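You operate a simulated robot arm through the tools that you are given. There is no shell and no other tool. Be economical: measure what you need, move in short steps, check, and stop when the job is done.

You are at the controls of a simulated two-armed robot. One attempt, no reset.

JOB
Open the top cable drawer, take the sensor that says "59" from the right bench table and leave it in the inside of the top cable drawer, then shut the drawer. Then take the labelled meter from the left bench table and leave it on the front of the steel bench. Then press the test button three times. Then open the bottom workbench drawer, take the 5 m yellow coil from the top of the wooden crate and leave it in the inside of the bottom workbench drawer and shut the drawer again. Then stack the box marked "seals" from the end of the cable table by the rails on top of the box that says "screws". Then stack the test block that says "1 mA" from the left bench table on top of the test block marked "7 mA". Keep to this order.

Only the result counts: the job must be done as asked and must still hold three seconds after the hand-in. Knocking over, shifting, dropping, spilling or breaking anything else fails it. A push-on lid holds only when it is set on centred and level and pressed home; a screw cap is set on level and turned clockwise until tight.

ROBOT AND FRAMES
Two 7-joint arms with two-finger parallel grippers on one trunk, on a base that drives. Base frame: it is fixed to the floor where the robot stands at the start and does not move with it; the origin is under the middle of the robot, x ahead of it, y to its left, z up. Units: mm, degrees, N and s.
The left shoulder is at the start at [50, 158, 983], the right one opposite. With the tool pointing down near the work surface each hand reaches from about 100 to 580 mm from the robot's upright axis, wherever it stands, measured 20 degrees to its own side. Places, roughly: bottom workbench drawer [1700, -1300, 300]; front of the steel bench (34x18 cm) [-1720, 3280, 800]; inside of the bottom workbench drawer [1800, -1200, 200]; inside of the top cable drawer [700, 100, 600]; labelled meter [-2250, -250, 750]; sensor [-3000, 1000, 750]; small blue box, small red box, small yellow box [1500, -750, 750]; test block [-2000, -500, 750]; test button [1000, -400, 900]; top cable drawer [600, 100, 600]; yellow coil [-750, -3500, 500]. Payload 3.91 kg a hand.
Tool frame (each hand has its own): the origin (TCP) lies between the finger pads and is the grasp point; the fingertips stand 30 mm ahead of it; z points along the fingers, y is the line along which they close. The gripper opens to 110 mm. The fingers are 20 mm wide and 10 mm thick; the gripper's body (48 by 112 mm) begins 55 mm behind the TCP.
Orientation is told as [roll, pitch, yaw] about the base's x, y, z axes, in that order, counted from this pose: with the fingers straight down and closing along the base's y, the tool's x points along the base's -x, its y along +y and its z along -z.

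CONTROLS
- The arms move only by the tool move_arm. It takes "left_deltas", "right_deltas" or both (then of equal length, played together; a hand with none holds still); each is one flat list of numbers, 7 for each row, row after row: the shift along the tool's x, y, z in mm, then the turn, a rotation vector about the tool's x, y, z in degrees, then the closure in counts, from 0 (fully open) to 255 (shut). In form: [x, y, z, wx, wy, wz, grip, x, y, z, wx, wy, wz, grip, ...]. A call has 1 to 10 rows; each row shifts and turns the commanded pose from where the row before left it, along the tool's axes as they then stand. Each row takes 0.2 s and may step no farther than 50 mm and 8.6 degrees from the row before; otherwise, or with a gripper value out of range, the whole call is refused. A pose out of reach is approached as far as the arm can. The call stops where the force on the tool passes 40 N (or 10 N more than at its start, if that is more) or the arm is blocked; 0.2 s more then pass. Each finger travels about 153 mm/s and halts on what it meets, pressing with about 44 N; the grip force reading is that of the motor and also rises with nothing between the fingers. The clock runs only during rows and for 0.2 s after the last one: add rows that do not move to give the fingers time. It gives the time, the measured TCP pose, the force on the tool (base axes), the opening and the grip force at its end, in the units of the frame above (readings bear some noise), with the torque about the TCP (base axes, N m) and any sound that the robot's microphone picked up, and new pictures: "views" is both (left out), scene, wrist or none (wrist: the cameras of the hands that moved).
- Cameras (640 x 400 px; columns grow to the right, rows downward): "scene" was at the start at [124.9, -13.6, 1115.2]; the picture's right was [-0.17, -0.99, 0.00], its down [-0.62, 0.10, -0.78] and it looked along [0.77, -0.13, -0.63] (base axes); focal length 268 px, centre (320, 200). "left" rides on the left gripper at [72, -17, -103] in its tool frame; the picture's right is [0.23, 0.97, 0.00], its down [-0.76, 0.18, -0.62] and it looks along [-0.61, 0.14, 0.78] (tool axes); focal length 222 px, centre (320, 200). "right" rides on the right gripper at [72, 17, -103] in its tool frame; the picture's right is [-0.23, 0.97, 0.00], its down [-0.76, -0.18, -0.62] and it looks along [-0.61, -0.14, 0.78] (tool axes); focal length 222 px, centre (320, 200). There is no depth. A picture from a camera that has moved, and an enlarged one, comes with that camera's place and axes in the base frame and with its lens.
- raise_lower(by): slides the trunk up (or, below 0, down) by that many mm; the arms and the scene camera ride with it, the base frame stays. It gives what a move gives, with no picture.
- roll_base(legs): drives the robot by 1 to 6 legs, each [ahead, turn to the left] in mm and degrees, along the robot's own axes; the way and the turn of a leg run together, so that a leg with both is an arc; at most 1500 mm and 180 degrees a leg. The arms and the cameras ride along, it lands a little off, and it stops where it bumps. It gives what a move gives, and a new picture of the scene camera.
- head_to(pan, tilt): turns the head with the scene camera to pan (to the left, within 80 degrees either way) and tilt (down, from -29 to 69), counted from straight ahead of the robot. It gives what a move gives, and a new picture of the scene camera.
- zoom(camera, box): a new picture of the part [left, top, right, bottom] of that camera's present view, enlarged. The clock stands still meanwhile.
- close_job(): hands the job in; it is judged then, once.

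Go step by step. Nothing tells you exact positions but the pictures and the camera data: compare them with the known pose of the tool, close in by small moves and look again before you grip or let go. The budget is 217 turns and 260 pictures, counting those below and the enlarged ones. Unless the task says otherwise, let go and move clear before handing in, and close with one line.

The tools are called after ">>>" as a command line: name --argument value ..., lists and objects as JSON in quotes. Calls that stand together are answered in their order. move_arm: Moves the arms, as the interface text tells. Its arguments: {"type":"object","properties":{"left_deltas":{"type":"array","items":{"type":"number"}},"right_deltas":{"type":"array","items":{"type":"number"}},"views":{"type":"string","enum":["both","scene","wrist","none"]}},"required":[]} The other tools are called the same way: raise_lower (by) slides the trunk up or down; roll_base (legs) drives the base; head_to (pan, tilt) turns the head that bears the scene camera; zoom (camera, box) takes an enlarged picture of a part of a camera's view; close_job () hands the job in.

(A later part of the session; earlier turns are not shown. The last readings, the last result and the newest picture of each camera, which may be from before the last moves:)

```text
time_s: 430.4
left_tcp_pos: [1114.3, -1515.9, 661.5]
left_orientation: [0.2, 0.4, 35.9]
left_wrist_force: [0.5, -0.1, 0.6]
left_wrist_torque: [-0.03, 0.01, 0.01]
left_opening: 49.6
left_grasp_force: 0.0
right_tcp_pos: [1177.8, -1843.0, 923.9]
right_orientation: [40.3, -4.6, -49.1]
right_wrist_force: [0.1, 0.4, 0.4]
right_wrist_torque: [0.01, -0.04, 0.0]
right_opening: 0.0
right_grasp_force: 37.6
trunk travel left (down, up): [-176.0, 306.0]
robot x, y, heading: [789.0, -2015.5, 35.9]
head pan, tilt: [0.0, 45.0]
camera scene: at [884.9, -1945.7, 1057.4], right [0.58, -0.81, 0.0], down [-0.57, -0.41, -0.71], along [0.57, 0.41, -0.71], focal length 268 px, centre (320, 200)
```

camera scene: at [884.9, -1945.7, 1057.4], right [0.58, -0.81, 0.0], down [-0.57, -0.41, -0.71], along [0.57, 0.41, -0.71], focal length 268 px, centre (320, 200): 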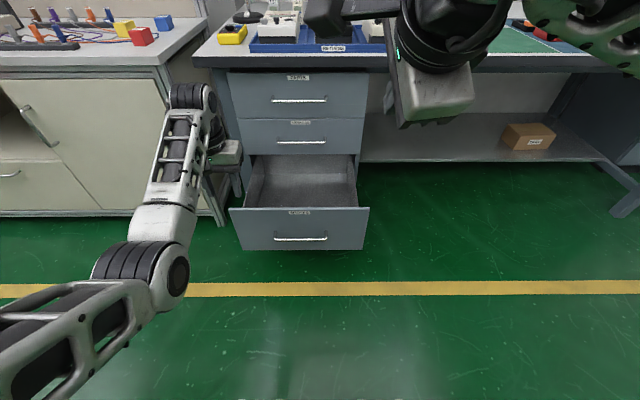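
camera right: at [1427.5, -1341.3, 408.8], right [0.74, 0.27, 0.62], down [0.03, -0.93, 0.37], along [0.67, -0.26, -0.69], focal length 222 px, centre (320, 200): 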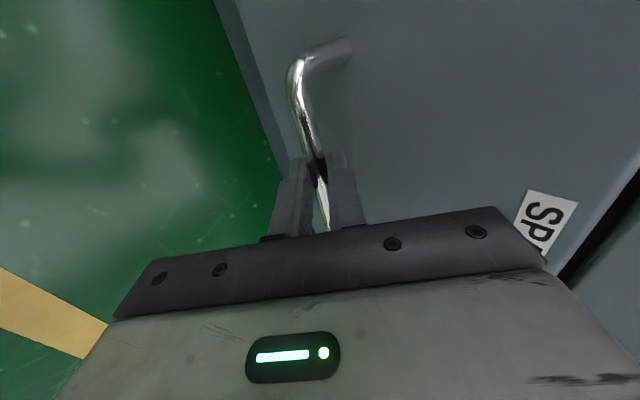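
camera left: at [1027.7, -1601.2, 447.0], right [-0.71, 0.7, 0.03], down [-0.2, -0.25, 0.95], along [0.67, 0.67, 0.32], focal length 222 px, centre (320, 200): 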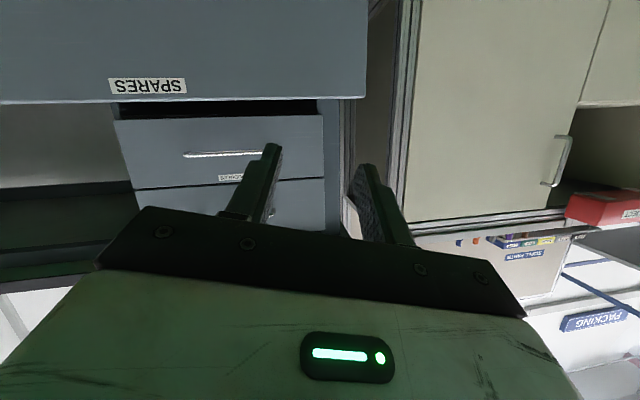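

>>> move_arm --left_deltas '[45, 0, -10, 0, 0, 0, 140, 45, 0, -20, 0, 0, 0, 140, 45, 0, -20, 0, 0, 0, 140, 45, 0, -20, 0, 0, 0, 140, 40, 0, -20, 0, 0, 0, 140, 0, 0, -20, 0, 0, 0, 140]' --right_deltas '[0, 0, 0, 0, 0, 7, 255, 0, -28.6, 34.7, 0, 0, 0, 255, 0, -28.6, 34.7, 0, 0, 0, 255, 0, -28.6, 34.7, 0, 0, 0, 255, 0, -28.6, 34.7, 0, 0, 0, 255, 0, -28.6, 34.7, 0, 0, 0, 255]' --views "none"

>>> raise_lower --by -170

>>> move_arm --right_deltas '[0, -28.6, 34.7, 0, 0, 0, 255, 0, -28.6, 34.7, 0, 0, 0, 255, 0, -15, 18, 0, 0, 0, 255]' --views "both"

```text
time_s: 431.9
left_tcp_pos: [1002.7, -1526.9, 653.1]
left_orientation: [0.8, 0.6, 36.0]
left_wrist_force: [0.3, 0.7, 0.7]
left_wrist_torque: [0.0, 0.0, 0.0]
left_opening: 49.5
left_grasp_force: 0.1
left hand out of reach, approached as far as the arm can: row 2, 3, 4, 5, 6
right_tcp_pos: [1182.4, -1840.4, 698.1]
right_orientation: [40.4, -0.1, -54.4]
right_wrist_force: [-0.1, -0.4, 0.8]
right_wrist_torque: [0.0, -0.03, -0.03]
right_opening: 0.0
right_grasp_force: 37.6
trunk travel left (down, up): [-176.0, 306.0]
robot x, y, heading: [786.5, -2018.5, 35.8]
head pan, tilt: [0.0, 45.0]
```

```text
time_s: 433.8
left_tcp_pos: [1014.7, -1516.3, 503.8]
left_orientation: [1.2, -2.3, 36.4]
left_wrist_force: [0.4, 0.1, 0.3]
left_wrist_torque: [-0.03, 0.01, 0.0]
left_opening: 49.5
left_grasp_force: 0.1
right_tcp_pos: [1184.2, -1840.2, 525.3]
right_orientation: [40.2, 0.1, -54.3]
right_wrist_force: [1.2, -0.7, -0.8]
right_wrist_torque: [0.01, 0.0, -0.02]
right_opening: 0.0
right_grasp_force: 37.8
trunk travel left (down, up): [-6.0, 476.0]
robot x, y, heading: [784.0, -2018.5, 35.8]
head pan, tilt: [0.0, 45.0]
```

```text
time_s: 434.6
left_tcp_pos: [1014.6, -1515.3, 501.9]
left_orientation: [1.0, -2.0, 36.5]
left_wrist_force: [0.1, -0.8, 0.3]
left_wrist_torque: [0.01, 0.03, 0.02]
left_opening: 49.6
left_grasp_force: 0.0
right_tcp_pos: [1185.6, -1840.4, 411.1]
right_orientation: [40.1, 0.0, -54.2]
right_wrist_force: [0.1, -0.1, 0.8]
right_wrist_torque: [-0.02, -0.02, 0.01]
right_opening: 0.3
right_grasp_force: 37.8
trunk travel left (down, up): [-6.0, 476.0]
robot x, y, heading: [790.2, -2016.3, 35.8]
head pan, tilt: [0.0, 45.0]
camera scene: at [889.7, -1944.6, 886.1], right [0.58, -0.81, 0.0], down [-0.58, -0.41, -0.7], along [0.57, 0.41, -0.71], focal length 268 px, centre (320, 200)
camera right: at [1101.2, -1812.2, 502.4], right [0.74, 0.25, 0.63], down [0.01, -0.93, 0.36], along [0.68, -0.26, -0.69], focal length 222 px, centre (320, 200)
```

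scene: 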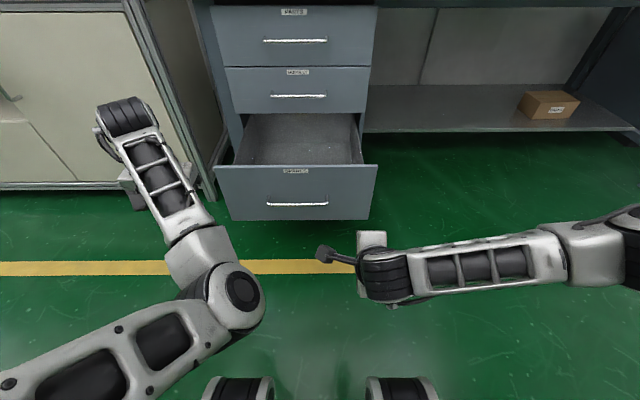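
right: 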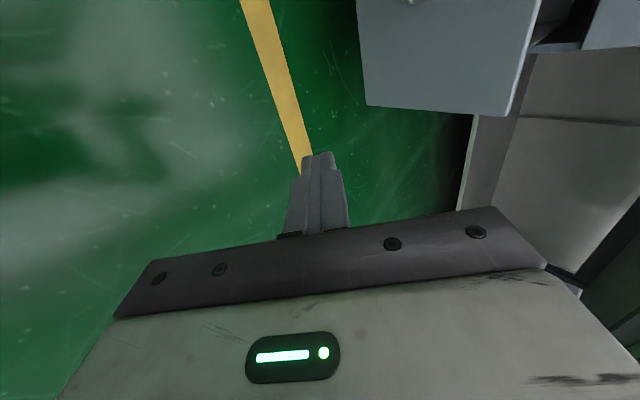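

Before driving in, I'll lift and retract the left hand so it stays clear of the bench.

>>> move_arm --left_deltas '[0, 0, -48, 0, 0, 0, 140, 0, 0, -48, 0, 0, 0, 140, 0, 0, -48, 0, 0, 0, 140, 0, -10, -48, 0, 0, 0, 140, 0, -10, -48, 0, 0, 0, 140, 40, -25, 0, 0, 0, 0, 140, 40, -25, 0, 0, 0, 0, 140, 40, -25, 0, 0, 0, 0, 140, 40, -25, 0, 0, 0, 0, 140]' --views "scene"

```text
time_s: 436.6
left_tcp_pos: [1033.7, -1469.2, 696.7]
left_orientation: [0.1, 0.4, 35.9]
left_wrist_force: [-0.6, 0.3, 0.2]
left_wrist_torque: [0.0, 0.02, -0.02]
left_opening: 49.5
left_grasp_force: 0.0
left hand out of reach, approached as far as the arm can: row 1, 2, 3, 4, 5, 6, 7, 8, 9
right_tcp_pos: [1186.2, -1839.1, 414.3]
right_orientation: [40.5, -0.2, -54.4]
right_wrist_force: [-0.6, 1.1, -0.7]
right_wrist_torque: [0.0, 0.0, 0.02]
right_opening: 0.0
right_grasp_force: 38.1
trunk travel left (down, up): [-6.0, 476.0]
robot x, y, heading: [785.7, -2019.0, 35.8]
head pan, tilt: [0.0, 45.0]
camera scene: at [884.9, -1945.7, 887.4], right [0.58, -0.81, 0.0], down [-0.57, -0.41, -0.71], along [0.57, 0.41, -0.71], focal length 268 px, centre (320, 200)
```

scene: 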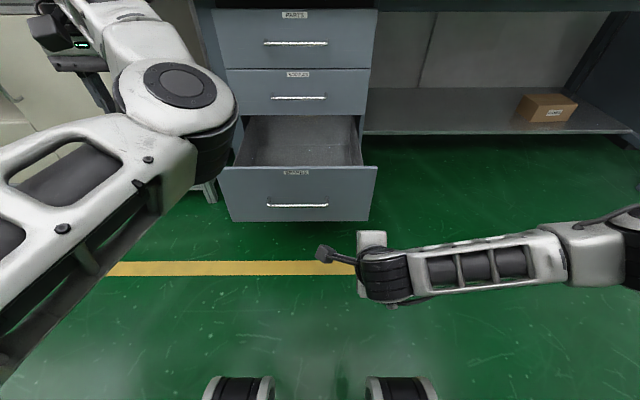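

>>> move_arm --left_deltas '[0, -36, -12, 0, 0, 0, 140, 0, -36, -12, 0, 0, 0, 140, 0, -36, -12, 0, 0, 0, 140, 0, -36, -12, 0, 0, 0, 140, 0, -36, -12, 0, 0, 0, 140, 0, 0, -20, 0, 0, 0, 140]' --views "scene"

```text
time_s: 438.0
left_tcp_pos: [1167.6, -1557.1, 785.5]
left_orientation: [0.1, 0.5, 35.9]
left_wrist_force: [0.2, 0.0, 0.6]
left_wrist_torque: [0.03, -0.02, 0.01]
left_opening: 49.6
left_grasp_force: 0.1
left hand out of reach, approached as far as the arm can: row 1, 2, 3, 4
right_tcp_pos: [1186.1, -1839.3, 414.6]
right_orientation: [40.5, -0.1, -54.4]
right_wrist_force: [-0.5, 0.7, 0.1]
right_wrist_torque: [-0.02, -0.01, -0.04]
right_opening: 0.3
right_grasp_force: 38.0
trunk travel left (down, up): [-6.0, 476.0]
robot x, y, heading: [786.9, -2014.3, 36.0]
head pan, tilt: [0.0, 45.0]
camera scene: at [885.0, -1945.7, 887.4], right [0.58, -0.81, 0.0], down [-0.57, -0.41, -0.71], along [0.57, 0.41, -0.71], focal length 268 px, centre (320, 200)
```

scene: 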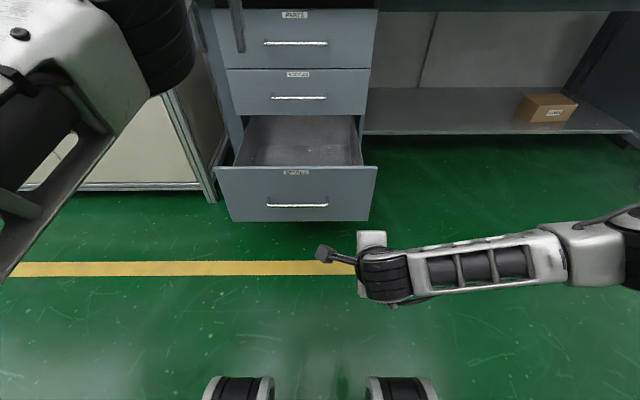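

>>> move_arm --left_deltas '[45, -5, 0, 0, 0, 0, 140, 45, -5, 0, 0, 0, 0, 140, 45, -5, 0, 0, 0, 0, 140, 45, -5, 0, 0, 0, 0, 140, 45, -5, 0, 0, 0, 0, 140, 30, 0, 0, 0, 0, 0, 140]' --views "scene"

```text
time_s: 439.4
left_tcp_pos: [1164.3, -1559.5, 786.3]
left_orientation: [0.1, 0.6, 35.9]
left_wrist_force: [0.2, 0.2, 0.2]
left_wrist_torque: [0.03, 0.02, 0.02]
left_opening: 49.9
left_grasp_force: 0.1
left hand out of reach, approached as far as the arm can: row 1, 2, 3, 4, 5, 6
right_tcp_pos: [1185.7, -1839.5, 415.6]
right_orientation: [40.4, -0.1, -54.4]
right_wrist_force: [0.6, -0.4, -0.2]
right_wrist_torque: [0.02, -0.02, 0.03]
right_opening: 0.0
right_grasp_force: 37.8
trunk travel left (down, up): [-6.0, 476.0]
robot x, y, heading: [784.7, -2020.2, 35.8]
head pan, tilt: [0.0, 45.0]
camera scene: at [884.9, -1945.7, 887.4], right [0.58, -0.81, 0.0], down [-0.57, -0.41, -0.71], along [0.57, 0.41, -0.71], focal length 268 px, centre (320, 200)
```

scene: 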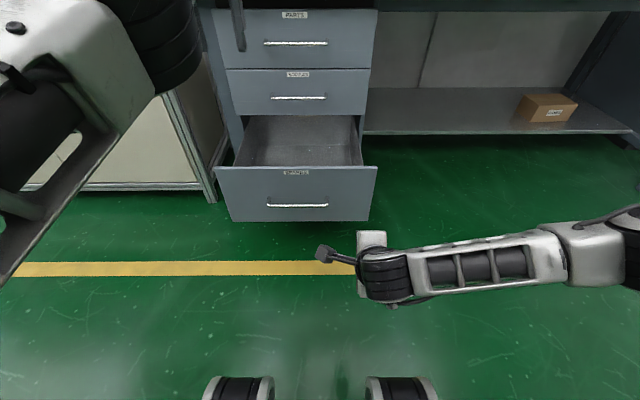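

>>> move_arm --left_deltas '[0, 0, -45, 0, 0, 0, 140, 0, 0, -45, 0, 0, 0, 140, 0, 0, -45, 0, 0, 0, 140, 0, 0, -45, 0, 0, 0, 140, 40, 0, 0, 0, 0, 0, 140, 40, 0, 0, 0, 0, 0, 140, 40, 0, 0, 0, 0, 0, 140, 40, 0, 0, 0, 0, 0, 140]' --views "scene"

```text
time_s: 441.2
left_tcp_pos: [994.7, -1613.3, 923.7]
left_orientation: [-0.2, 0.6, 36.0]
left_wrist_force: [-0.7, -0.3, 0.6]
left_wrist_torque: [0.01, 0.05, 0.01]
left_opening: 49.6
left_grasp_force: 0.0
left hand out of reach, approached as far as the arm can: row 1, 2, 3, 4, 6, 7, 8
right_tcp_pos: [1185.8, -1840.2, 416.7]
right_orientation: [40.5, -0.2, -54.3]
right_wrist_force: [0.4, 0.6, -0.3]
right_wrist_torque: [0.01, 0.05, -0.01]
right_opening: 0.2
right_grasp_force: 37.6
trunk travel left (down, up): [-6.0, 476.0]
robot x, y, heading: [786.6, -2018.3, 35.8]
head pan, tilt: [0.0, 45.0]
camera scene: at [890.8, -1948.4, 893.9], right [0.53, -0.85, 0.0], down [-0.55, -0.34, -0.76], along [0.64, 0.4, -0.65], focal length 268 px, centre (320, 200)
```

scene: 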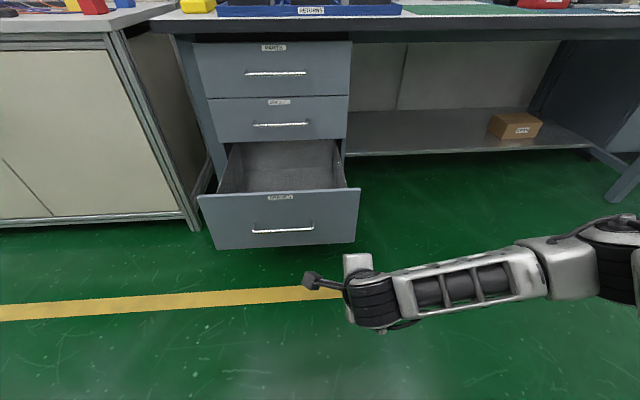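

>>> move_arm --left_deltas '[-20, 10, 20, 0, 0, 0, 140, -20, 10, 20, 0, 0, 0, 140, -20, 0, 35, 0, 0, 0, 140, 0, 0, 40, 0, 0, 0, 140, 0, 0, 40, 0, 0, 0, 140]' --views "both"

```text
time_s: 442.4
left_tcp_pos: [1031.6, -1551.5, 769.8]
left_orientation: [0.1, 0.4, 35.9]
left_wrist_force: [0.2, -0.4, 0.3]
left_wrist_torque: [-0.01, 0.03, -0.02]
left_opening: 49.5
left_grasp_force: 0.0
left hand out of reach, approached as far as the arm can: row 5
right_tcp_pos: [1186.1, -1839.8, 415.8]
right_orientation: [40.5, -0.1, -54.3]
right_wrist_force: [-0.4, -0.3, 0.1]
right_wrist_torque: [-0.02, 0.02, 0.02]
right_opening: 0.0
right_grasp_force: 37.2
trunk travel left (down, up): [-6.0, 476.0]
robot x, y, heading: [787.8, -2017.6, 35.8]
head pan, tilt: [0.0, 45.0]
camera scene: at [886.6, -1949.7, 886.2], right [0.54, -0.84, 0.0], down [-0.6, -0.39, -0.7], along [0.59, 0.38, -0.72], focal length 268 px, centre (320, 200)
camera left: at [983.9, -1607.5, 874.5], right [-0.75, 0.66, 0.0], down [0.52, 0.59, 0.62], along [0.4, 0.47, -0.79], focal length 222 px, centre (320, 200)
```

scene: 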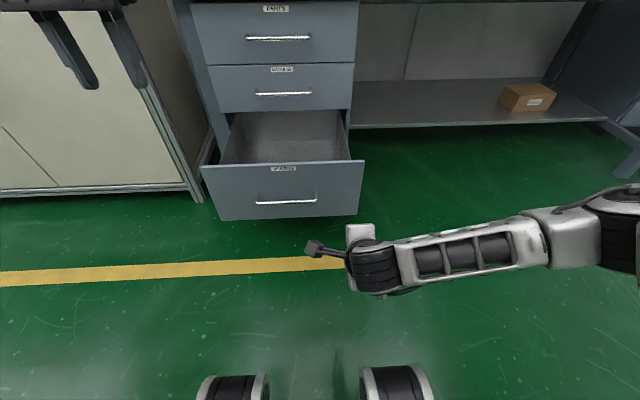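
left: 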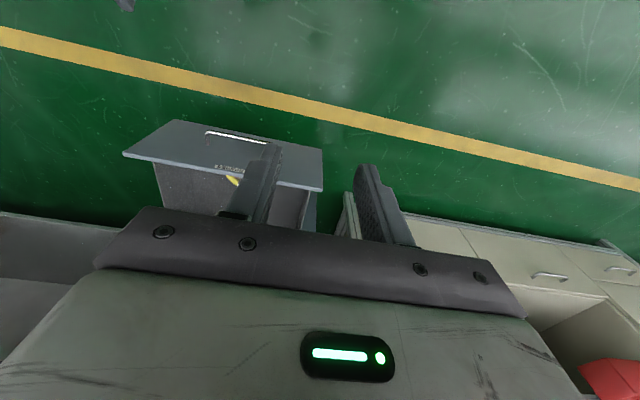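

>>> head_to --pan 55 --tilt 40

```text
time_s: 443.6
left_tcp_pos: [1032.0, -1551.8, 770.8]
left_orientation: [-0.1, 0.4, 36.0]
left_wrist_force: [-0.1, 0.1, 0.1]
left_wrist_torque: [-0.03, 0.01, -0.01]
left_opening: 49.6
left_grasp_force: 0.0
right_tcp_pos: [1185.6, -1840.3, 414.4]
right_orientation: [40.5, -0.2, -54.3]
right_wrist_force: [-0.2, -0.1, 0.1]
right_wrist_torque: [0.01, 0.03, 0.01]
right_opening: 0.0
right_grasp_force: 38.0
trunk travel left (down, up): [-6.0, 476.0]
robot x, y, heading: [783.1, -2017.5, 36.1]
head pan, tilt: [55.0, 40.0]
camera scene: at [887.3, -1948.3, 888.3], right [0.55, -0.83, 0.0], down [-0.58, -0.39, -0.71], along [0.6, 0.39, -0.7], focal length 268 px, centre (320, 200)
```

scene: 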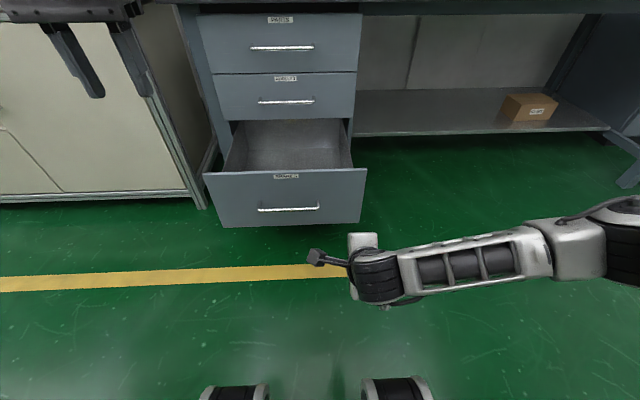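

The left elbow is against the head. I'll extend the left arm forward and down to free it.

>>> move_arm --left_deltas '[-45, -5, 0, 0, 0, 0, 140, -45, -5, 0, 0, 0, 0, 140, -45, -5, 10, 0, 0, 0, 140, -30, 0, 35, 0, 0, 0, 140, -10, 0, 45, 0, 0, 0, 140, 0, 0, 45, 0, 0, 0, 140, 0, 0, 45, 0, 0, 0, 140, 0, 0, 45, 0, 0, 0, 140]' --views "scene"

```text
time_s: 445.4
left_tcp_pos: [1157.4, -1465.7, 543.3]
left_orientation: [0.1, 0.3, 35.9]
left_wrist_force: [-0.5, -0.4, -0.1]
left_wrist_torque: [-0.01, -0.04, -0.01]
left_opening: 49.6
left_grasp_force: 0.1
left hand out of reach, approached as far as the arm can: row 4
right_tcp_pos: [1185.6, -1840.1, 416.0]
right_orientation: [40.4, -0.1, -54.3]
right_wrist_force: [-0.4, -0.2, 0.4]
right_wrist_torque: [-0.04, -0.01, -0.01]
right_opening: 0.1
right_grasp_force: 38.3
trunk travel left (down, up): [-6.0, 476.0]
robot x, y, heading: [784.4, -2014.4, 36.0]
head pan, tilt: [55.0, 40.0]
camera scene: at [817.7, -1908.4, 894.8], right [1.0, 0.01, 0.0], down [0.01, -0.64, -0.77], along [-0.01, 0.77, -0.64], focal length 268 px, centre (320, 200)
```

scene: 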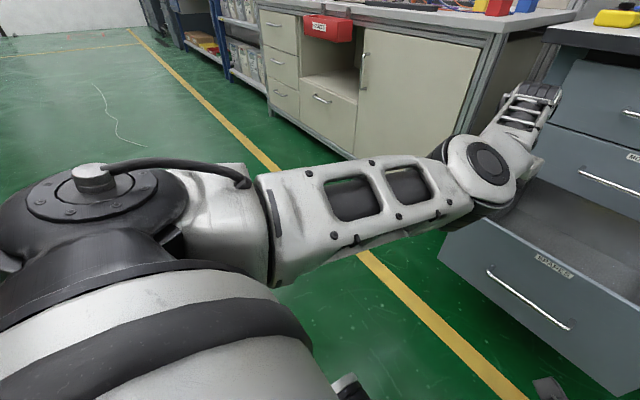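

>>> move_arm --left_deltas '[10, 42, -20, 0, 0, -6, 140, 10, 42, -20, 0, 0, -6, 140, 10, 42, -20, 0, 0, -6, 140, 10, 42, -20, 0, 0, -6, 140, 10, 42, -20, 0, 0, -6, 140, 15, 42, -20, 0, 0, -6, 140, 20, 40, -10, 0, 0, -6, 140, 20, 40, 0, 0, 0, -6, 140]' --views "scene"

```text
time_s: 447.2
left_tcp_pos: [840.8, -1381.4, 676.5]
left_orientation: [0.4, 0.2, 84.0]
left_wrist_force: [0.6, 0.3, -0.1]
left_wrist_torque: [0.0, 0.01, 0.01]
left_opening: 49.7
left_grasp_force: 0.1
right_tcp_pos: [1185.7, -1839.9, 414.2]
right_orientation: [40.5, -0.1, -54.3]
right_wrist_force: [-0.7, -0.3, -0.6]
right_wrist_torque: [0.01, 0.0, -0.02]
right_opening: 0.1
right_grasp_force: 37.4
trunk travel left (down, up): [-6.0, 476.0]
robot x, y, heading: [787.5, -2016.9, 35.7]
head pan, tilt: [55.0, 40.0]
camera scene: at [817.9, -1908.3, 894.7], right [1.0, 0.01, 0.0], down [0.01, -0.64, -0.77], along [-0.01, 0.77, -0.64], focal length 268 px, centre (320, 200)
```

scene: 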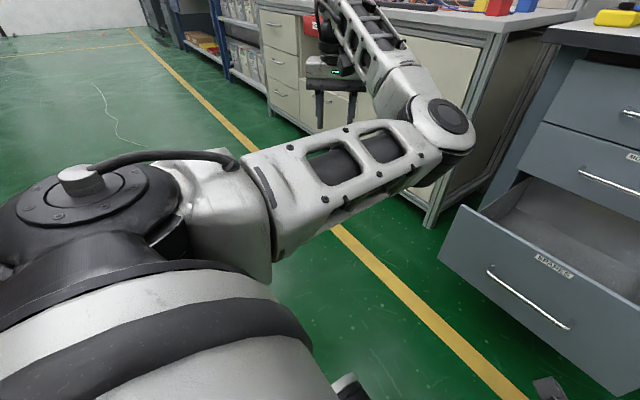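

>>> move_arm --left_deltas '[27, 30, 0, 0, 0, -6, 140, 30, 27, 0, 0, 0, -6, 140, 33, 24, 0, 0, 0, -6, 140, 35, 20, 0, 0, 0, -6, 140, 37, 16, 0, 0, 0, -6, 140, 39, 12, 0, 0, 0, -6, 140, 40, 8, 0, 0, 0, -6, 140, 40, 4, 0, 0, 0, -6, 140]' --views "scene"

```text
time_s: 449.0
left_tcp_pos: [745.9, -1630.1, 691.6]
left_orientation: [0.4, 0.0, 132.0]
left_wrist_force: [-0.5, -0.5, -0.1]
left_wrist_torque: [-0.01, -0.01, -0.01]
left_opening: 49.7
left_grasp_force: 0.0
left hand out of reach, approached as far as the arm can: row 7, 8
right_tcp_pos: [1186.2, -1839.5, 416.1]
right_orientation: [40.5, -0.2, -54.3]
right_wrist_force: [0.4, -0.3, -0.4]
right_wrist_torque: [-0.03, 0.0, 0.01]
right_opening: 0.0
right_grasp_force: 37.3
trunk travel left (down, up): [-6.0, 476.0]
robot x, y, heading: [787.3, -2016.6, 35.7]
head pan, tilt: [55.0, 40.0]
camera scene: at [817.8, -1908.2, 894.7], right [1.0, 0.01, 0.0], down [0.01, -0.64, -0.77], along [-0.01, 0.77, -0.64], focal length 268 px, centre (320, 200)
```

scene: 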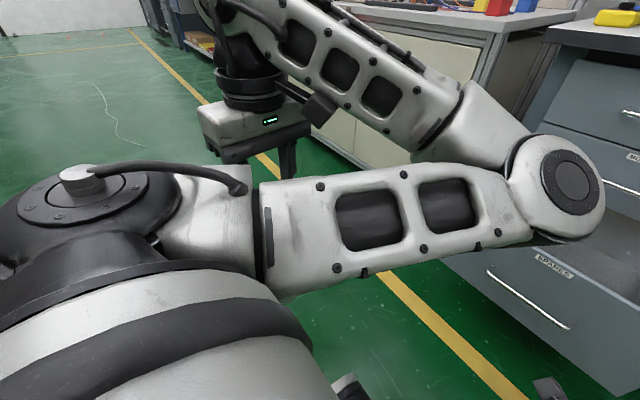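

The left arm is now tucked enough. I'll drive forward to push the drawer most of the way shut with the right fingertips.

>>> head_to --pan -10 --tilt 45

>>> roll_base --legs '[[0, 0.7], [400, 0]]'

```text
time_s: 450.4
left_tcp_pos: [745.3, -1630.4, 692.0]
left_orientation: [0.4, -0.2, 131.9]
left_wrist_force: [-0.2, 0.0, -0.6]
left_wrist_torque: [-0.02, 0.01, -0.01]
left_opening: 49.8
left_grasp_force: 0.0
right_tcp_pos: [1185.9, -1840.0, 415.9]
right_orientation: [40.5, -0.2, -54.3]
right_wrist_force: [-0.5, 0.2, -0.5]
right_wrist_torque: [0.02, 0.0, -0.02]
right_opening: 0.0
right_grasp_force: 37.6
trunk travel left (down, up): [-6.0, 476.0]
robot x, y, heading: [785.5, -2015.5, 35.5]
head pan, tilt: [-10.0, 45.0]
camera scene: at [892.2, -1957.9, 887.4], right [0.44, -0.9, 0.0], down [-0.64, -0.31, -0.71], along [0.64, 0.31, -0.71], focal length 268 px, centre (320, 200)
```

scene: 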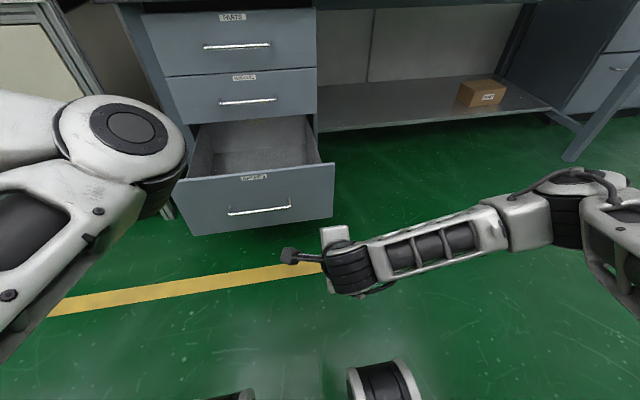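

```text
time_s: 453.2
left_tcp_pos: [1059.9, -1388.8, 691.4]
left_orientation: [0.4, 0.0, 133.3]
left_wrist_force: [-0.4, 0.1, 0.3]
left_wrist_torque: [0.06, 0.02, -0.04]
left_opening: 49.9
left_grasp_force: 0.1
right_tcp_pos: [1504.4, -1587.8, 416.3]
right_orientation: [40.5, 0.0, -52.8]
right_wrist_force: [-0.1, 0.8, -0.2]
right_wrist_torque: [0.01, 0.01, 0.01]
right_opening: 0.0
right_grasp_force: 37.7
trunk travel left (down, up): [-6.0, 476.0]
robot x, y, heading: [1110.5, -1777.5, 37.0]
head pan, tilt: [-10.0, 45.0]
camera scene: at [1213.3, -1713.8, 887.4], right [0.46, -0.89, 0.0], down [-0.63, -0.32, -0.71], along [0.63, 0.32, -0.71], focal length 268 px, centre (320, 200)
```

scene: 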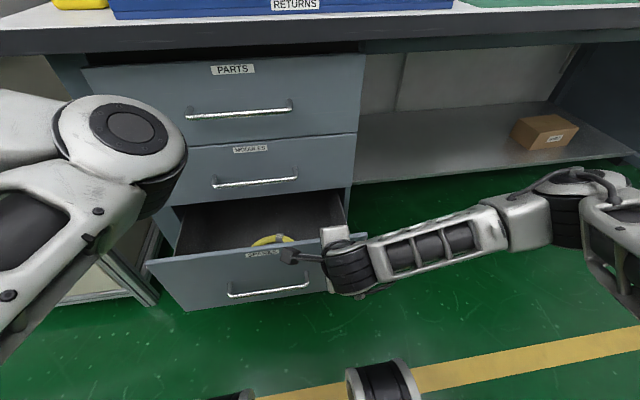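

>>> roll_base --legs '[[95, 0]]'

>>> move_arm --right_deltas '[0, 15.4, 12.7, 0, 0, 0, 255, 0, 15.4, 12.7, 0, 0, 0, 255, 0, 11.6, 9.5, 0, 0, 0, 255, 0, 7.7, 6.4, 0, 0, 0, 255, 0, 7.7, 6.4, 0, 0, 0, 255]' --views "scene"

```text
time_s: 454.3
left_tcp_pos: [1132.5, -1331.9, 693.1]
left_orientation: [0.4, 0.0, 133.4]
left_wrist_force: [0.5, -0.9, -0.5]
left_wrist_torque: [-0.01, -0.01, 0.0]
left_opening: 49.6
left_grasp_force: 0.0
right_tcp_pos: [1577.9, -1532.9, 415.7]
right_orientation: [40.5, -0.1, -52.8]
right_wrist_force: [-0.4, 0.7, 0.1]
right_wrist_torque: [0.0, -0.02, -0.01]
right_opening: 0.0
right_grasp_force: 37.5
trunk travel left (down, up): [-6.0, 476.0]
robot x, y, heading: [1183.4, -1720.8, 37.4]
head pan, tilt: [-10.0, 45.0]
camera scene: at [1287.0, -1657.6, 887.4], right [0.46, -0.89, 0.0], down [-0.63, -0.32, -0.71], along [0.63, 0.32, -0.71], focal length 268 px, centre (320, 200)
```

scene: 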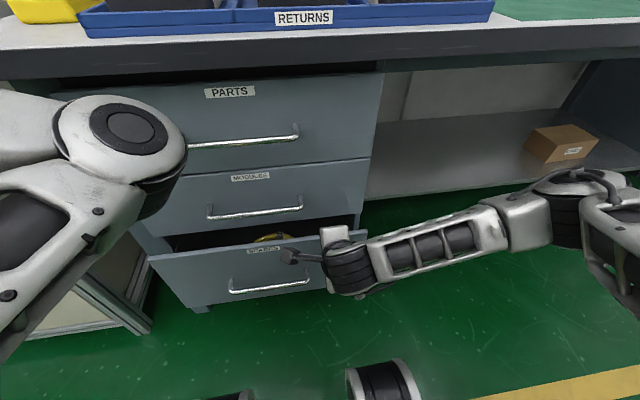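

```text
time_s: 455.5
left_tcp_pos: [1133.2, -1334.4, 691.6]
left_orientation: [0.5, 0.0, 133.4]
left_wrist_force: [-0.5, -0.3, 0.0]
left_wrist_torque: [0.0, 0.02, 0.0]
left_opening: 49.6
left_grasp_force: 0.0
right_tcp_pos: [1628.8, -1491.9, 416.3]
right_orientation: [39.8, -0.1, -52.6]
right_wrist_force: [-5.8, -5.6, 6.7]
right_wrist_torque: [-0.04, -0.07, -0.09]
right_opening: 0.0
right_grasp_force: 37.7
trunk travel left (down, up): [-6.0, 476.0]
robot x, y, heading: [1185.6, -1718.9, 37.1]
head pan, tilt: [-10.0, 45.0]
stopped in row 5 (right hand): the force on the tool passed its limit at 56 N (the readings are from after the stop); the commanded pose is now the measured one
camera scene: at [1286.3, -1658.4, 887.6], right [0.46, -0.89, 0.0], down [-0.63, -0.32, -0.71], along [0.63, 0.32, -0.71], focal length 268 px, centre (320, 200)
```

scene: 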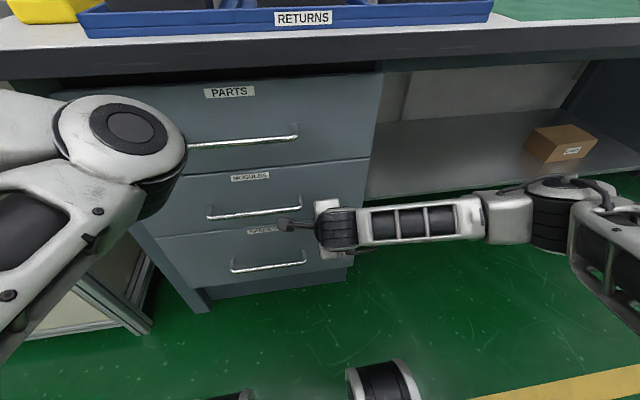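

>>> zoom --camera "scene" --box '[140, 150, 380, 300]'

```text
2.67 times, centred on (260, 225) of scene
camera zoom: at [1286.3, -1658.4, 887.6], right [0.46, -0.89, 0.0], down [-0.63, -0.32, -0.71], along [0.63, 0.32, -0.71], focal length 713 px, centre (480, 133)
```

zoom: 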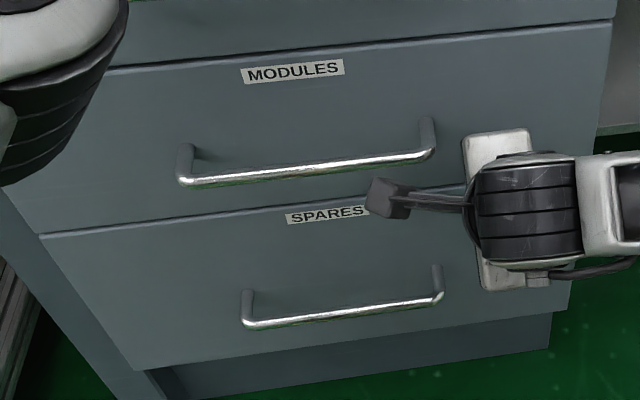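

The bottom drawer is shut flush. I'll back away, raise the trunk and return the right hand from its rolled pose for the box stacking.

>>> roll_base --legs '[[-380, 0]]'

>>> raise_lower --by 320

>>> move_arm --right_deltas '[0, 0, -30, 0, 0, -8.2, 120, 0, 0, -30, 0, 0, -8.2, 120, 0, 0, -30, 0, 0, -8.2, 120, 0, 0, -30, 0, 0, -8.2, 120, 0, 0, -30, 0, 0, -8.2, 120, 0, 0, -30, 0, 0, -8.2, 120, 0, 0, -20, 0, 0, -8.2, 120, 0, 0, 0, 0, 0, -8.2, 120, 0, 0, 0, 0, 0, -8.2, 120, 0, 0, 0, 0, 0, -8.2, 120]' --views "scene"

```text
time_s: 457.9
left_tcp_pos: [828.2, -1564.0, 692.1]
left_orientation: [0.3, -0.1, 133.2]
left_wrist_force: [-0.2, 0.4, -1.1]
left_wrist_torque: [-0.04, -0.02, -0.01]
left_opening: 49.5
left_grasp_force: 0.1
right_tcp_pos: [1326.1, -1724.9, 414.8]
right_orientation: [39.9, -0.1, -52.8]
right_wrist_force: [0.1, -0.1, -0.2]
right_wrist_torque: [-0.02, 0.02, 0.0]
right_opening: 0.1
right_grasp_force: 37.9
trunk travel left (down, up): [-6.0, 476.0]
robot x, y, heading: [876.6, -1954.2, 37.2]
head pan, tilt: [-10.0, 45.0]
camera scene: at [982.3, -1889.0, 887.4], right [0.46, -0.89, 0.0], down [-0.63, -0.32, -0.71], along [0.63, 0.32, -0.71], focal length 268 px, centre (320, 200)
```

scene: 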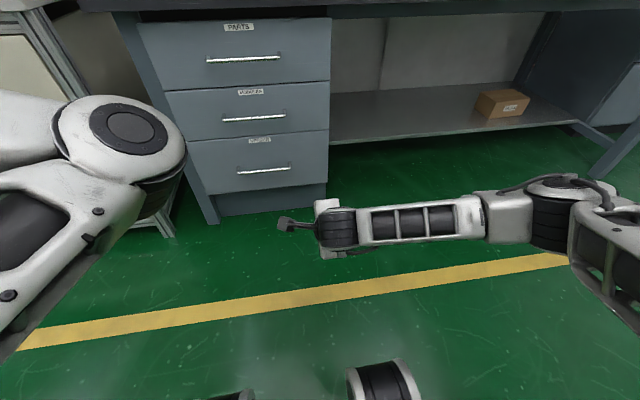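

```text
time_s: 461.1
left_tcp_pos: [829.7, -1563.6, 1011.9]
left_orientation: [0.4, -0.1, 133.2]
left_wrist_force: [1.0, -0.8, 0.4]
left_wrist_torque: [0.02, 0.03, 0.0]
left_opening: 49.6
left_grasp_force: 0.1
right_tcp_pos: [1325.1, -1724.4, 736.1]
right_orientation: [39.9, -0.1, -52.9]
right_wrist_force: [1.0, -0.6, 0.2]
right_wrist_torque: [0.03, -0.01, 0.01]
right_opening: 0.0
right_grasp_force: 37.4
trunk travel left (down, up): [-326.0, 156.0]
robot x, y, heading: [876.2, -1949.3, 37.0]
head pan, tilt: [-10.0, 45.0]
```

```text
time_s: 463.3
left_tcp_pos: [828.3, -1564.2, 1012.2]
left_orientation: [0.4, -0.1, 133.1]
left_wrist_force: [1.4, 0.2, 0.5]
left_wrist_torque: [0.01, -0.03, -0.04]
left_opening: 49.7
left_grasp_force: 0.0
right_tcp_pos: [1222.7, -1801.8, 888.4]
right_orientation: [6.2, -39.6, 27.2]
right_wrist_force: [-1.0, -0.1, 0.4]
right_wrist_torque: [0.02, -0.01, -0.02]
right_opening: 58.3
right_grasp_force: 0.0
trunk travel left (down, up): [-326.0, 156.0]
robot x, y, heading: [879.5, -1952.6, 37.0]
head pan, tilt: [-10.0, 45.0]
camera scene: at [982.3, -1889.0, 1207.4], right [0.46, -0.89, 0.0], down [-0.63, -0.32, -0.71], along [0.63, 0.32, -0.71], focal length 268 px, centre (320, 200)
```

scene: 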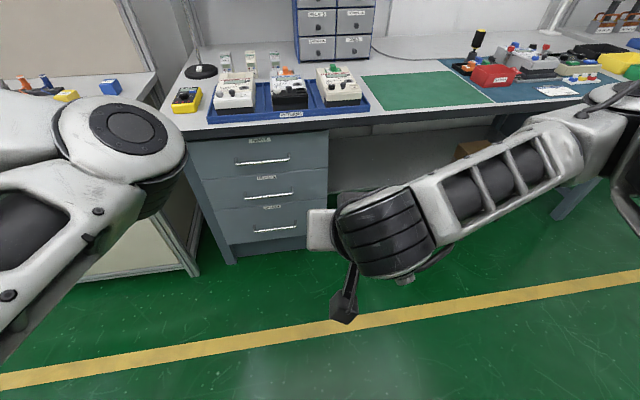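

Now I'll move to the right end of the cable bench for the boxes.

>>> roll_base --legs '[[0, 67], [780, 0], [0, -67.4]]'

>>> head_to --pan -12 --tilt 35

```text
time_s: 473.4
left_tcp_pos: [616.7, -807.7, 1012.0]
left_orientation: [0.4, -0.2, 133.9]
left_wrist_force: [-1.0, 0.6, -0.1]
left_wrist_torque: [0.02, 0.0, 0.01]
left_opening: 49.4
left_grasp_force: 0.2
right_tcp_pos: [1012.5, -1041.3, 890.5]
right_orientation: [6.4, -39.5, 27.5]
right_wrist_force: [0.5, -0.8, 1.5]
right_wrist_torque: [0.02, 0.01, -0.01]
right_opening: 58.0
right_grasp_force: 0.0
trunk travel left (down, up): [-326.0, 156.0]
robot x, y, heading: [667.3, -1189.2, 37.8]
head pan, tilt: [-10.0, 45.0]
camera scene: at [773.4, -1130.8, 1207.4], right [0.46, -0.89, 0.0], down [-0.63, -0.33, -0.71], along [0.63, 0.33, -0.71], focal length 268 px, centre (320, 200)
```

scene: 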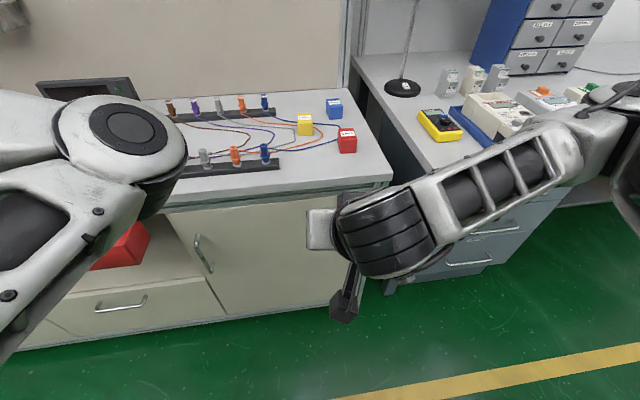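

```text
time_s: 474.1
left_tcp_pos: [616.3, -807.2, 1011.2]
left_orientation: [0.4, -0.1, 133.9]
left_wrist_force: [-0.2, -1.2, 0.4]
left_wrist_torque: [0.01, 0.04, 0.01]
left_opening: 49.1
left_grasp_force: 0.1
right_tcp_pos: [1011.7, -1041.0, 890.6]
right_orientation: [6.5, -39.5, 27.4]
right_wrist_force: [-1.0, -0.4, 0.4]
right_wrist_torque: [-0.01, 0.0, -0.01]
right_opening: 58.3
right_grasp_force: 0.2
trunk travel left (down, up): [-326.0, 156.0]
robot x, y, heading: [670.8, -1193.3, 37.7]
head pan, tilt: [-12.0, 35.0]
camera scene: at [780.7, -1130.3, 1222.2], right [0.43, -0.9, 0.0], down [-0.52, -0.25, -0.82], along [0.74, 0.35, -0.57], focal length 268 px, centre (320, 200)
```

scene: 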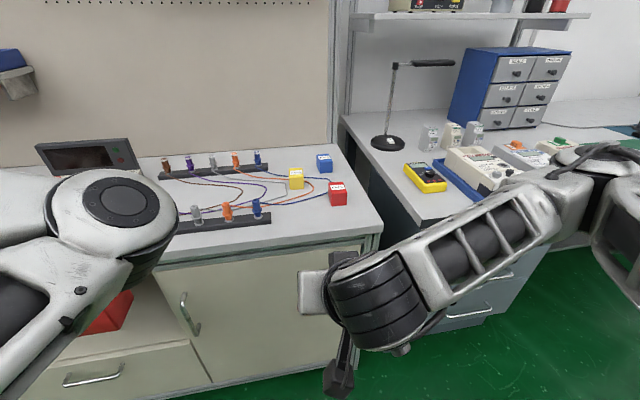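

>>> zoom --camera "scene" --box '[270, 140, 366, 215]'

```text
5.33 times, centred on (318, 178) of scene
camera zoom: at [780.7, -1130.3, 1222.2], right [0.43, -0.9, 0.0], down [-0.52, -0.25, -0.82], along [0.74, 0.35, -0.57], focal length 1427 px, centre (331, 320)
```

zoom: 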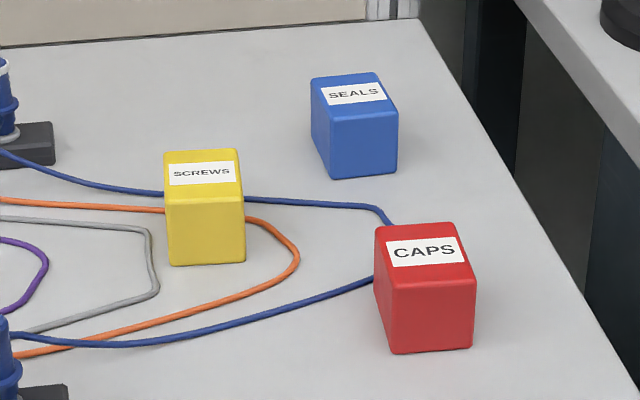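

Blue "seals" is a 40×54 mm block at about [1489, -810], and yellow "screws" is at about [1367, -775]. Both have tops near z 845. I'll lift the right hand, finish its roll and drive in.

>>> move_arm --right_deltas '[0, 0, 0, 0, 0, -8.2, 93, -28, 0, -35, 0, 0, 0, 93, -22, 0, -28, 0, 0, 0, 93]' --views "none"

>>> roll_base --legs '[[240, 0]]'

```text
time_s: 474.9
left_tcp_pos: [617.4, -807.0, 1012.6]
left_orientation: [0.4, -0.1, 133.8]
left_wrist_force: [0.4, 0.0, 0.1]
left_wrist_torque: [0.02, 0.02, -0.04]
left_opening: 49.7
left_grasp_force: 0.0
right_tcp_pos: [1011.3, -1043.6, 969.6]
right_orientation: [-0.4, -39.8, 38.2]
right_wrist_force: [-0.7, -0.6, 0.1]
right_wrist_torque: [0.01, 0.03, -0.03]
right_opening: 69.7
right_grasp_force: 0.1
trunk travel left (down, up): [-326.0, 156.0]
robot x, y, heading: [670.2, -1196.0, 37.6]
head pan, tilt: [-12.0, 35.0]
```

```text
time_s: 476.7
left_tcp_pos: [802.3, -663.9, 1012.1]
left_orientation: [0.4, -0.1, 133.8]
left_wrist_force: [0.4, 0.4, 0.0]
left_wrist_torque: [-0.02, 0.02, 0.0]
left_opening: 49.8
left_grasp_force: 0.0
right_tcp_pos: [1197.7, -899.9, 971.3]
right_orientation: [-0.4, -39.9, 38.2]
right_wrist_force: [-0.7, -0.5, -0.4]
right_wrist_torque: [-0.01, 0.01, -0.01]
right_opening: 69.9
right_grasp_force: 0.0
trunk travel left (down, up): [-326.0, 156.0]
robot x, y, heading: [853.8, -1055.6, 37.6]
head pan, tilt: [-12.0, 35.0]
camera scene: at [966.7, -986.6, 1222.2], right [0.43, -0.9, 0.0], down [-0.52, -0.25, -0.82], along [0.74, 0.36, -0.57], focal length 268 px, centre (320, 200)
```

scene: 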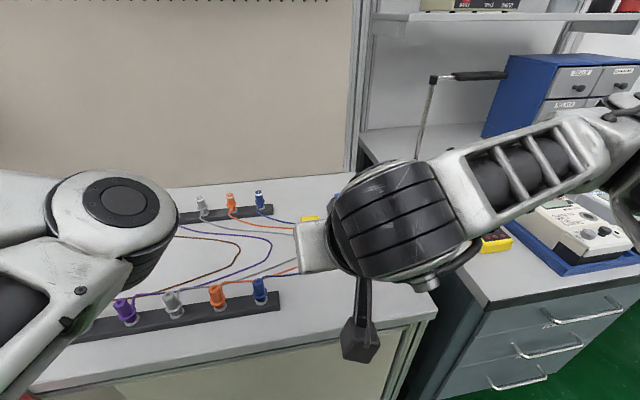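

>>> move_arm --right_deltas '[-25.1, -15.6, 33.3, 0, 0, 0, 93, -25.1, -15.6, 33.3, 0, 0, 0, 93, -25.1, -15.6, 33.3, 0, 0, 0, 93, -25.1, -15.6, 33.3, 0, 0, 0, 93, -25.1, -15.6, 33.3, 0, 0, 0, 93, -25.1, -15.6, 33.3, 0, 0, 0, 93, -15, -15.6, 20, 0, 0, 0, 93]' --views "both"

```text
time_s: 478.3
left_tcp_pos: [802.5, -663.2, 1012.8]
left_orientation: [0.4, -0.1, 133.7]
left_wrist_force: [-0.3, 0.3, 0.3]
left_wrist_torque: [0.0, 0.01, -0.01]
left_opening: 49.5
left_grasp_force: 0.0
right_tcp_pos: [1475.8, -818.7, 910.4]
right_orientation: [-0.4, -39.9, 38.2]
right_wrist_force: [-0.1, -0.1, -0.3]
right_wrist_torque: [-0.03, 0.01, 0.02]
right_opening: 69.9
right_grasp_force: 0.1
trunk travel left (down, up): [-326.0, 156.0]
robot x, y, heading: [850.5, -1050.4, 37.6]
head pan, tilt: [-12.0, 35.0]
camera scene: at [966.6, -986.8, 1222.2], right [0.43, -0.9, 0.0], down [-0.52, -0.25, -0.82], along [0.74, 0.36, -0.57], focal length 268 px, centre (320, 200)
camera right: at [1369.0, -880.8, 945.3], right [-0.46, 0.88, 0.14], down [0.25, -0.02, 0.97], along [0.85, 0.48, -0.21], focal length 222 px, centre (320, 200)
```

scene: 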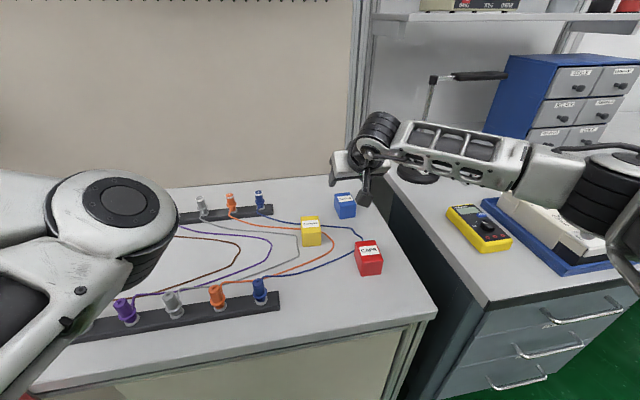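
right: 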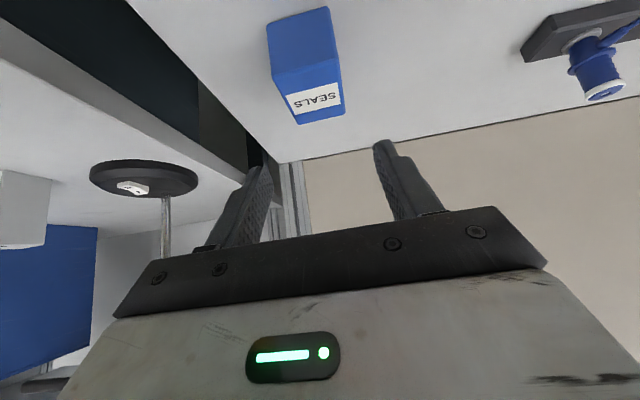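

The blue box's top centre triangulates to about [1505, -797, 826]. I'll descend with the fingers straddling it.

>>> move_arm --right_deltas '[5.5, 0, 34.5, 0, 0, 0, 93, 5.5, 0, 34.5, 0, 0, 0, 93, 0, 0, 0, 0, 0, 0, 93]' --views "both"

```text
time_s: 479.1
left_tcp_pos: [801.7, -663.4, 1011.8]
left_orientation: [0.3, -0.1, 133.8]
left_wrist_force: [0.0, 0.7, 0.5]
left_wrist_torque: [-0.02, -0.03, 0.02]
left_opening: 49.7
left_grasp_force: 0.1
right_tcp_pos: [1505.9, -799.9, 849.1]
right_orientation: [-0.4, -40.0, 38.2]
right_wrist_force: [0.5, 0.5, 0.5]
right_wrist_torque: [0.0, 0.0, -0.02]
right_opening: 69.9
right_grasp_force: 0.1
trunk travel left (down, up): [-326.0, 156.0]
robot x, y, heading: [854.5, -1050.0, 37.8]
head pan, tilt: [-12.0, 35.0]
camera scene: at [966.4, -986.9, 1222.3], right [0.43, -0.9, 0.0], down [-0.52, -0.25, -0.82], along [0.74, 0.36, -0.57], focal length 268 px, centre (320, 200)
camera right: at [1399.2, -860.6, 883.0], right [-0.46, 0.88, 0.14], down [0.25, -0.02, 0.97], along [0.85, 0.48, -0.21], focal length 222 px, centre (320, 200)
```

scene: 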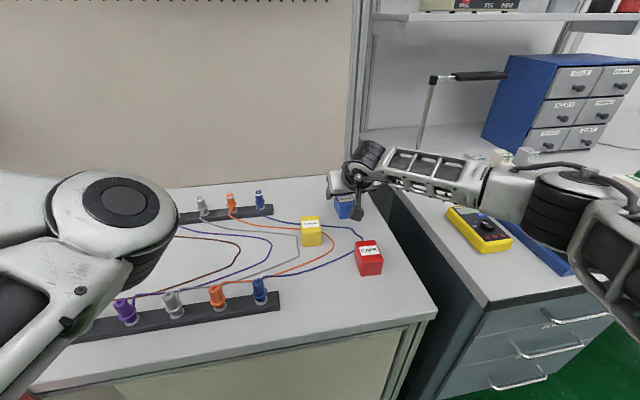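
right: 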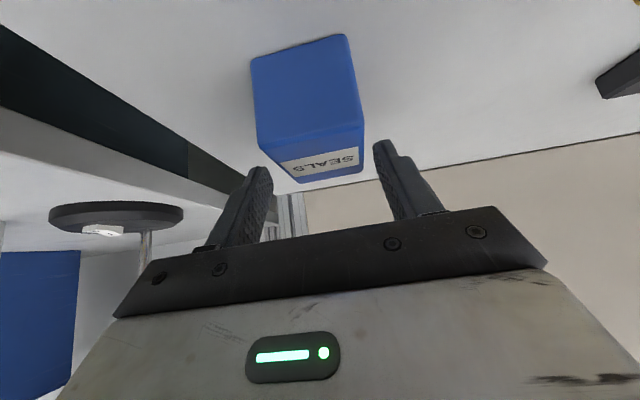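

>>> move_arm --right_deltas '[10, 3, 7, 0, 0, 0, 93, 9.3, 0, 6.8, 0, 0, 0, 93, 0, 0, 0, 0, 0, 0, 93]' --views "wrist"

>>> zoom --camera "scene" --box '[280, 140, 440, 240]'

```text
time_s: 479.9
left_tcp_pos: [801.1, -664.2, 1012.6]
left_orientation: [0.3, -0.1, 133.8]
left_wrist_force: [0.5, -0.4, 0.2]
left_wrist_torque: [0.03, -0.05, -0.02]
left_opening: 49.6
left_grasp_force: 0.1
right_tcp_pos: [1500.7, -799.0, 828.3]
right_orientation: [-0.2, -40.6, 37.9]
right_wrist_force: [3.2, -0.7, 16.8]
right_wrist_torque: [0.61, 0.11, 0.05]
right_opening: 68.7
right_grasp_force: 0.1
trunk travel left (down, up): [-326.0, 156.0]
robot x, y, heading: [855.6, -1048.4, 37.8]
head pan, tilt: [-12.0, 35.0]
camera right: at [1392.8, -861.0, 862.1], right [-0.46, 0.87, 0.15], down [0.25, -0.03, 0.97], along [0.85, 0.48, -0.2], focal length 222 px, centre (320, 200)
```

right: 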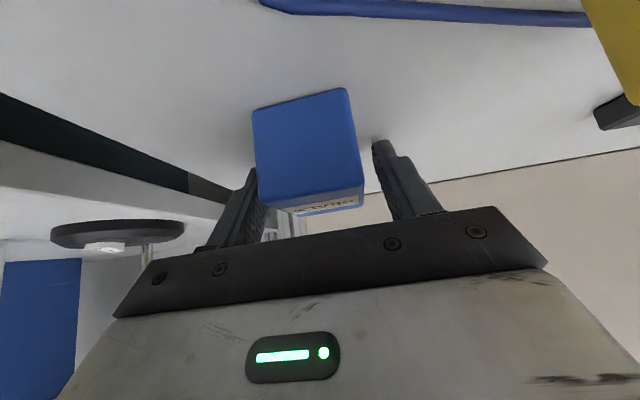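

```text
4.00 times, centred on (360, 190) of scene
camera zoom: at [965.2, -987.6, 1222.7], right [0.43, -0.9, 0.0], down [-0.52, -0.25, -0.82], along [0.74, 0.36, -0.57], focal length 1070 px, centre (160, 240)
```

zoom: 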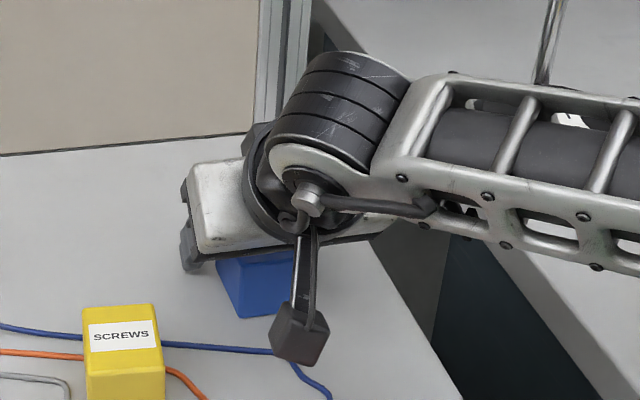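

The +y fingertip touched the bench top (z≈798). I'll raise 4 mm and close on the box.

>>> move_arm --right_deltas '[-3.2, 0, -3.8, 0, 0, 0, 93, 0, 0, 0, 0, 0, 0, 140, 0, 0, 0, 0, 0, 0, 255, 0, 0, 0, 0, 0, 0, 255, 0, 0, 0, 0, 0, 0, 255]' --views "wrist"

```text
time_s: 481.1
left_tcp_pos: [801.7, -664.5, 1012.5]
left_orientation: [0.3, -0.1, 133.8]
left_wrist_force: [-0.4, -0.1, -0.1]
left_wrist_torque: [-0.02, 0.0, 0.01]
left_opening: 49.6
left_grasp_force: 0.1
right_tcp_pos: [1497.0, -799.7, 830.3]
right_orientation: [-0.4, -39.9, 38.2]
right_wrist_force: [-4.0, 0.7, 9.9]
right_wrist_torque: [0.27, 0.21, 0.08]
right_opening: 41.5
right_grasp_force: 43.0
trunk travel left (down, up): [-326.0, 156.0]
robot x, y, heading: [855.4, -1049.0, 37.5]
head pan, tilt: [-12.0, 35.0]
camera right: at [1390.4, -861.9, 863.4], right [-0.46, 0.88, 0.14], down [0.25, -0.02, 0.97], along [0.85, 0.48, -0.21], focal length 222 px, centre (320, 200)
```

right: 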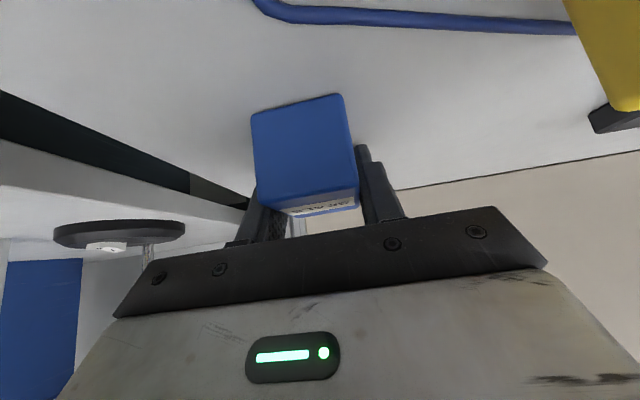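

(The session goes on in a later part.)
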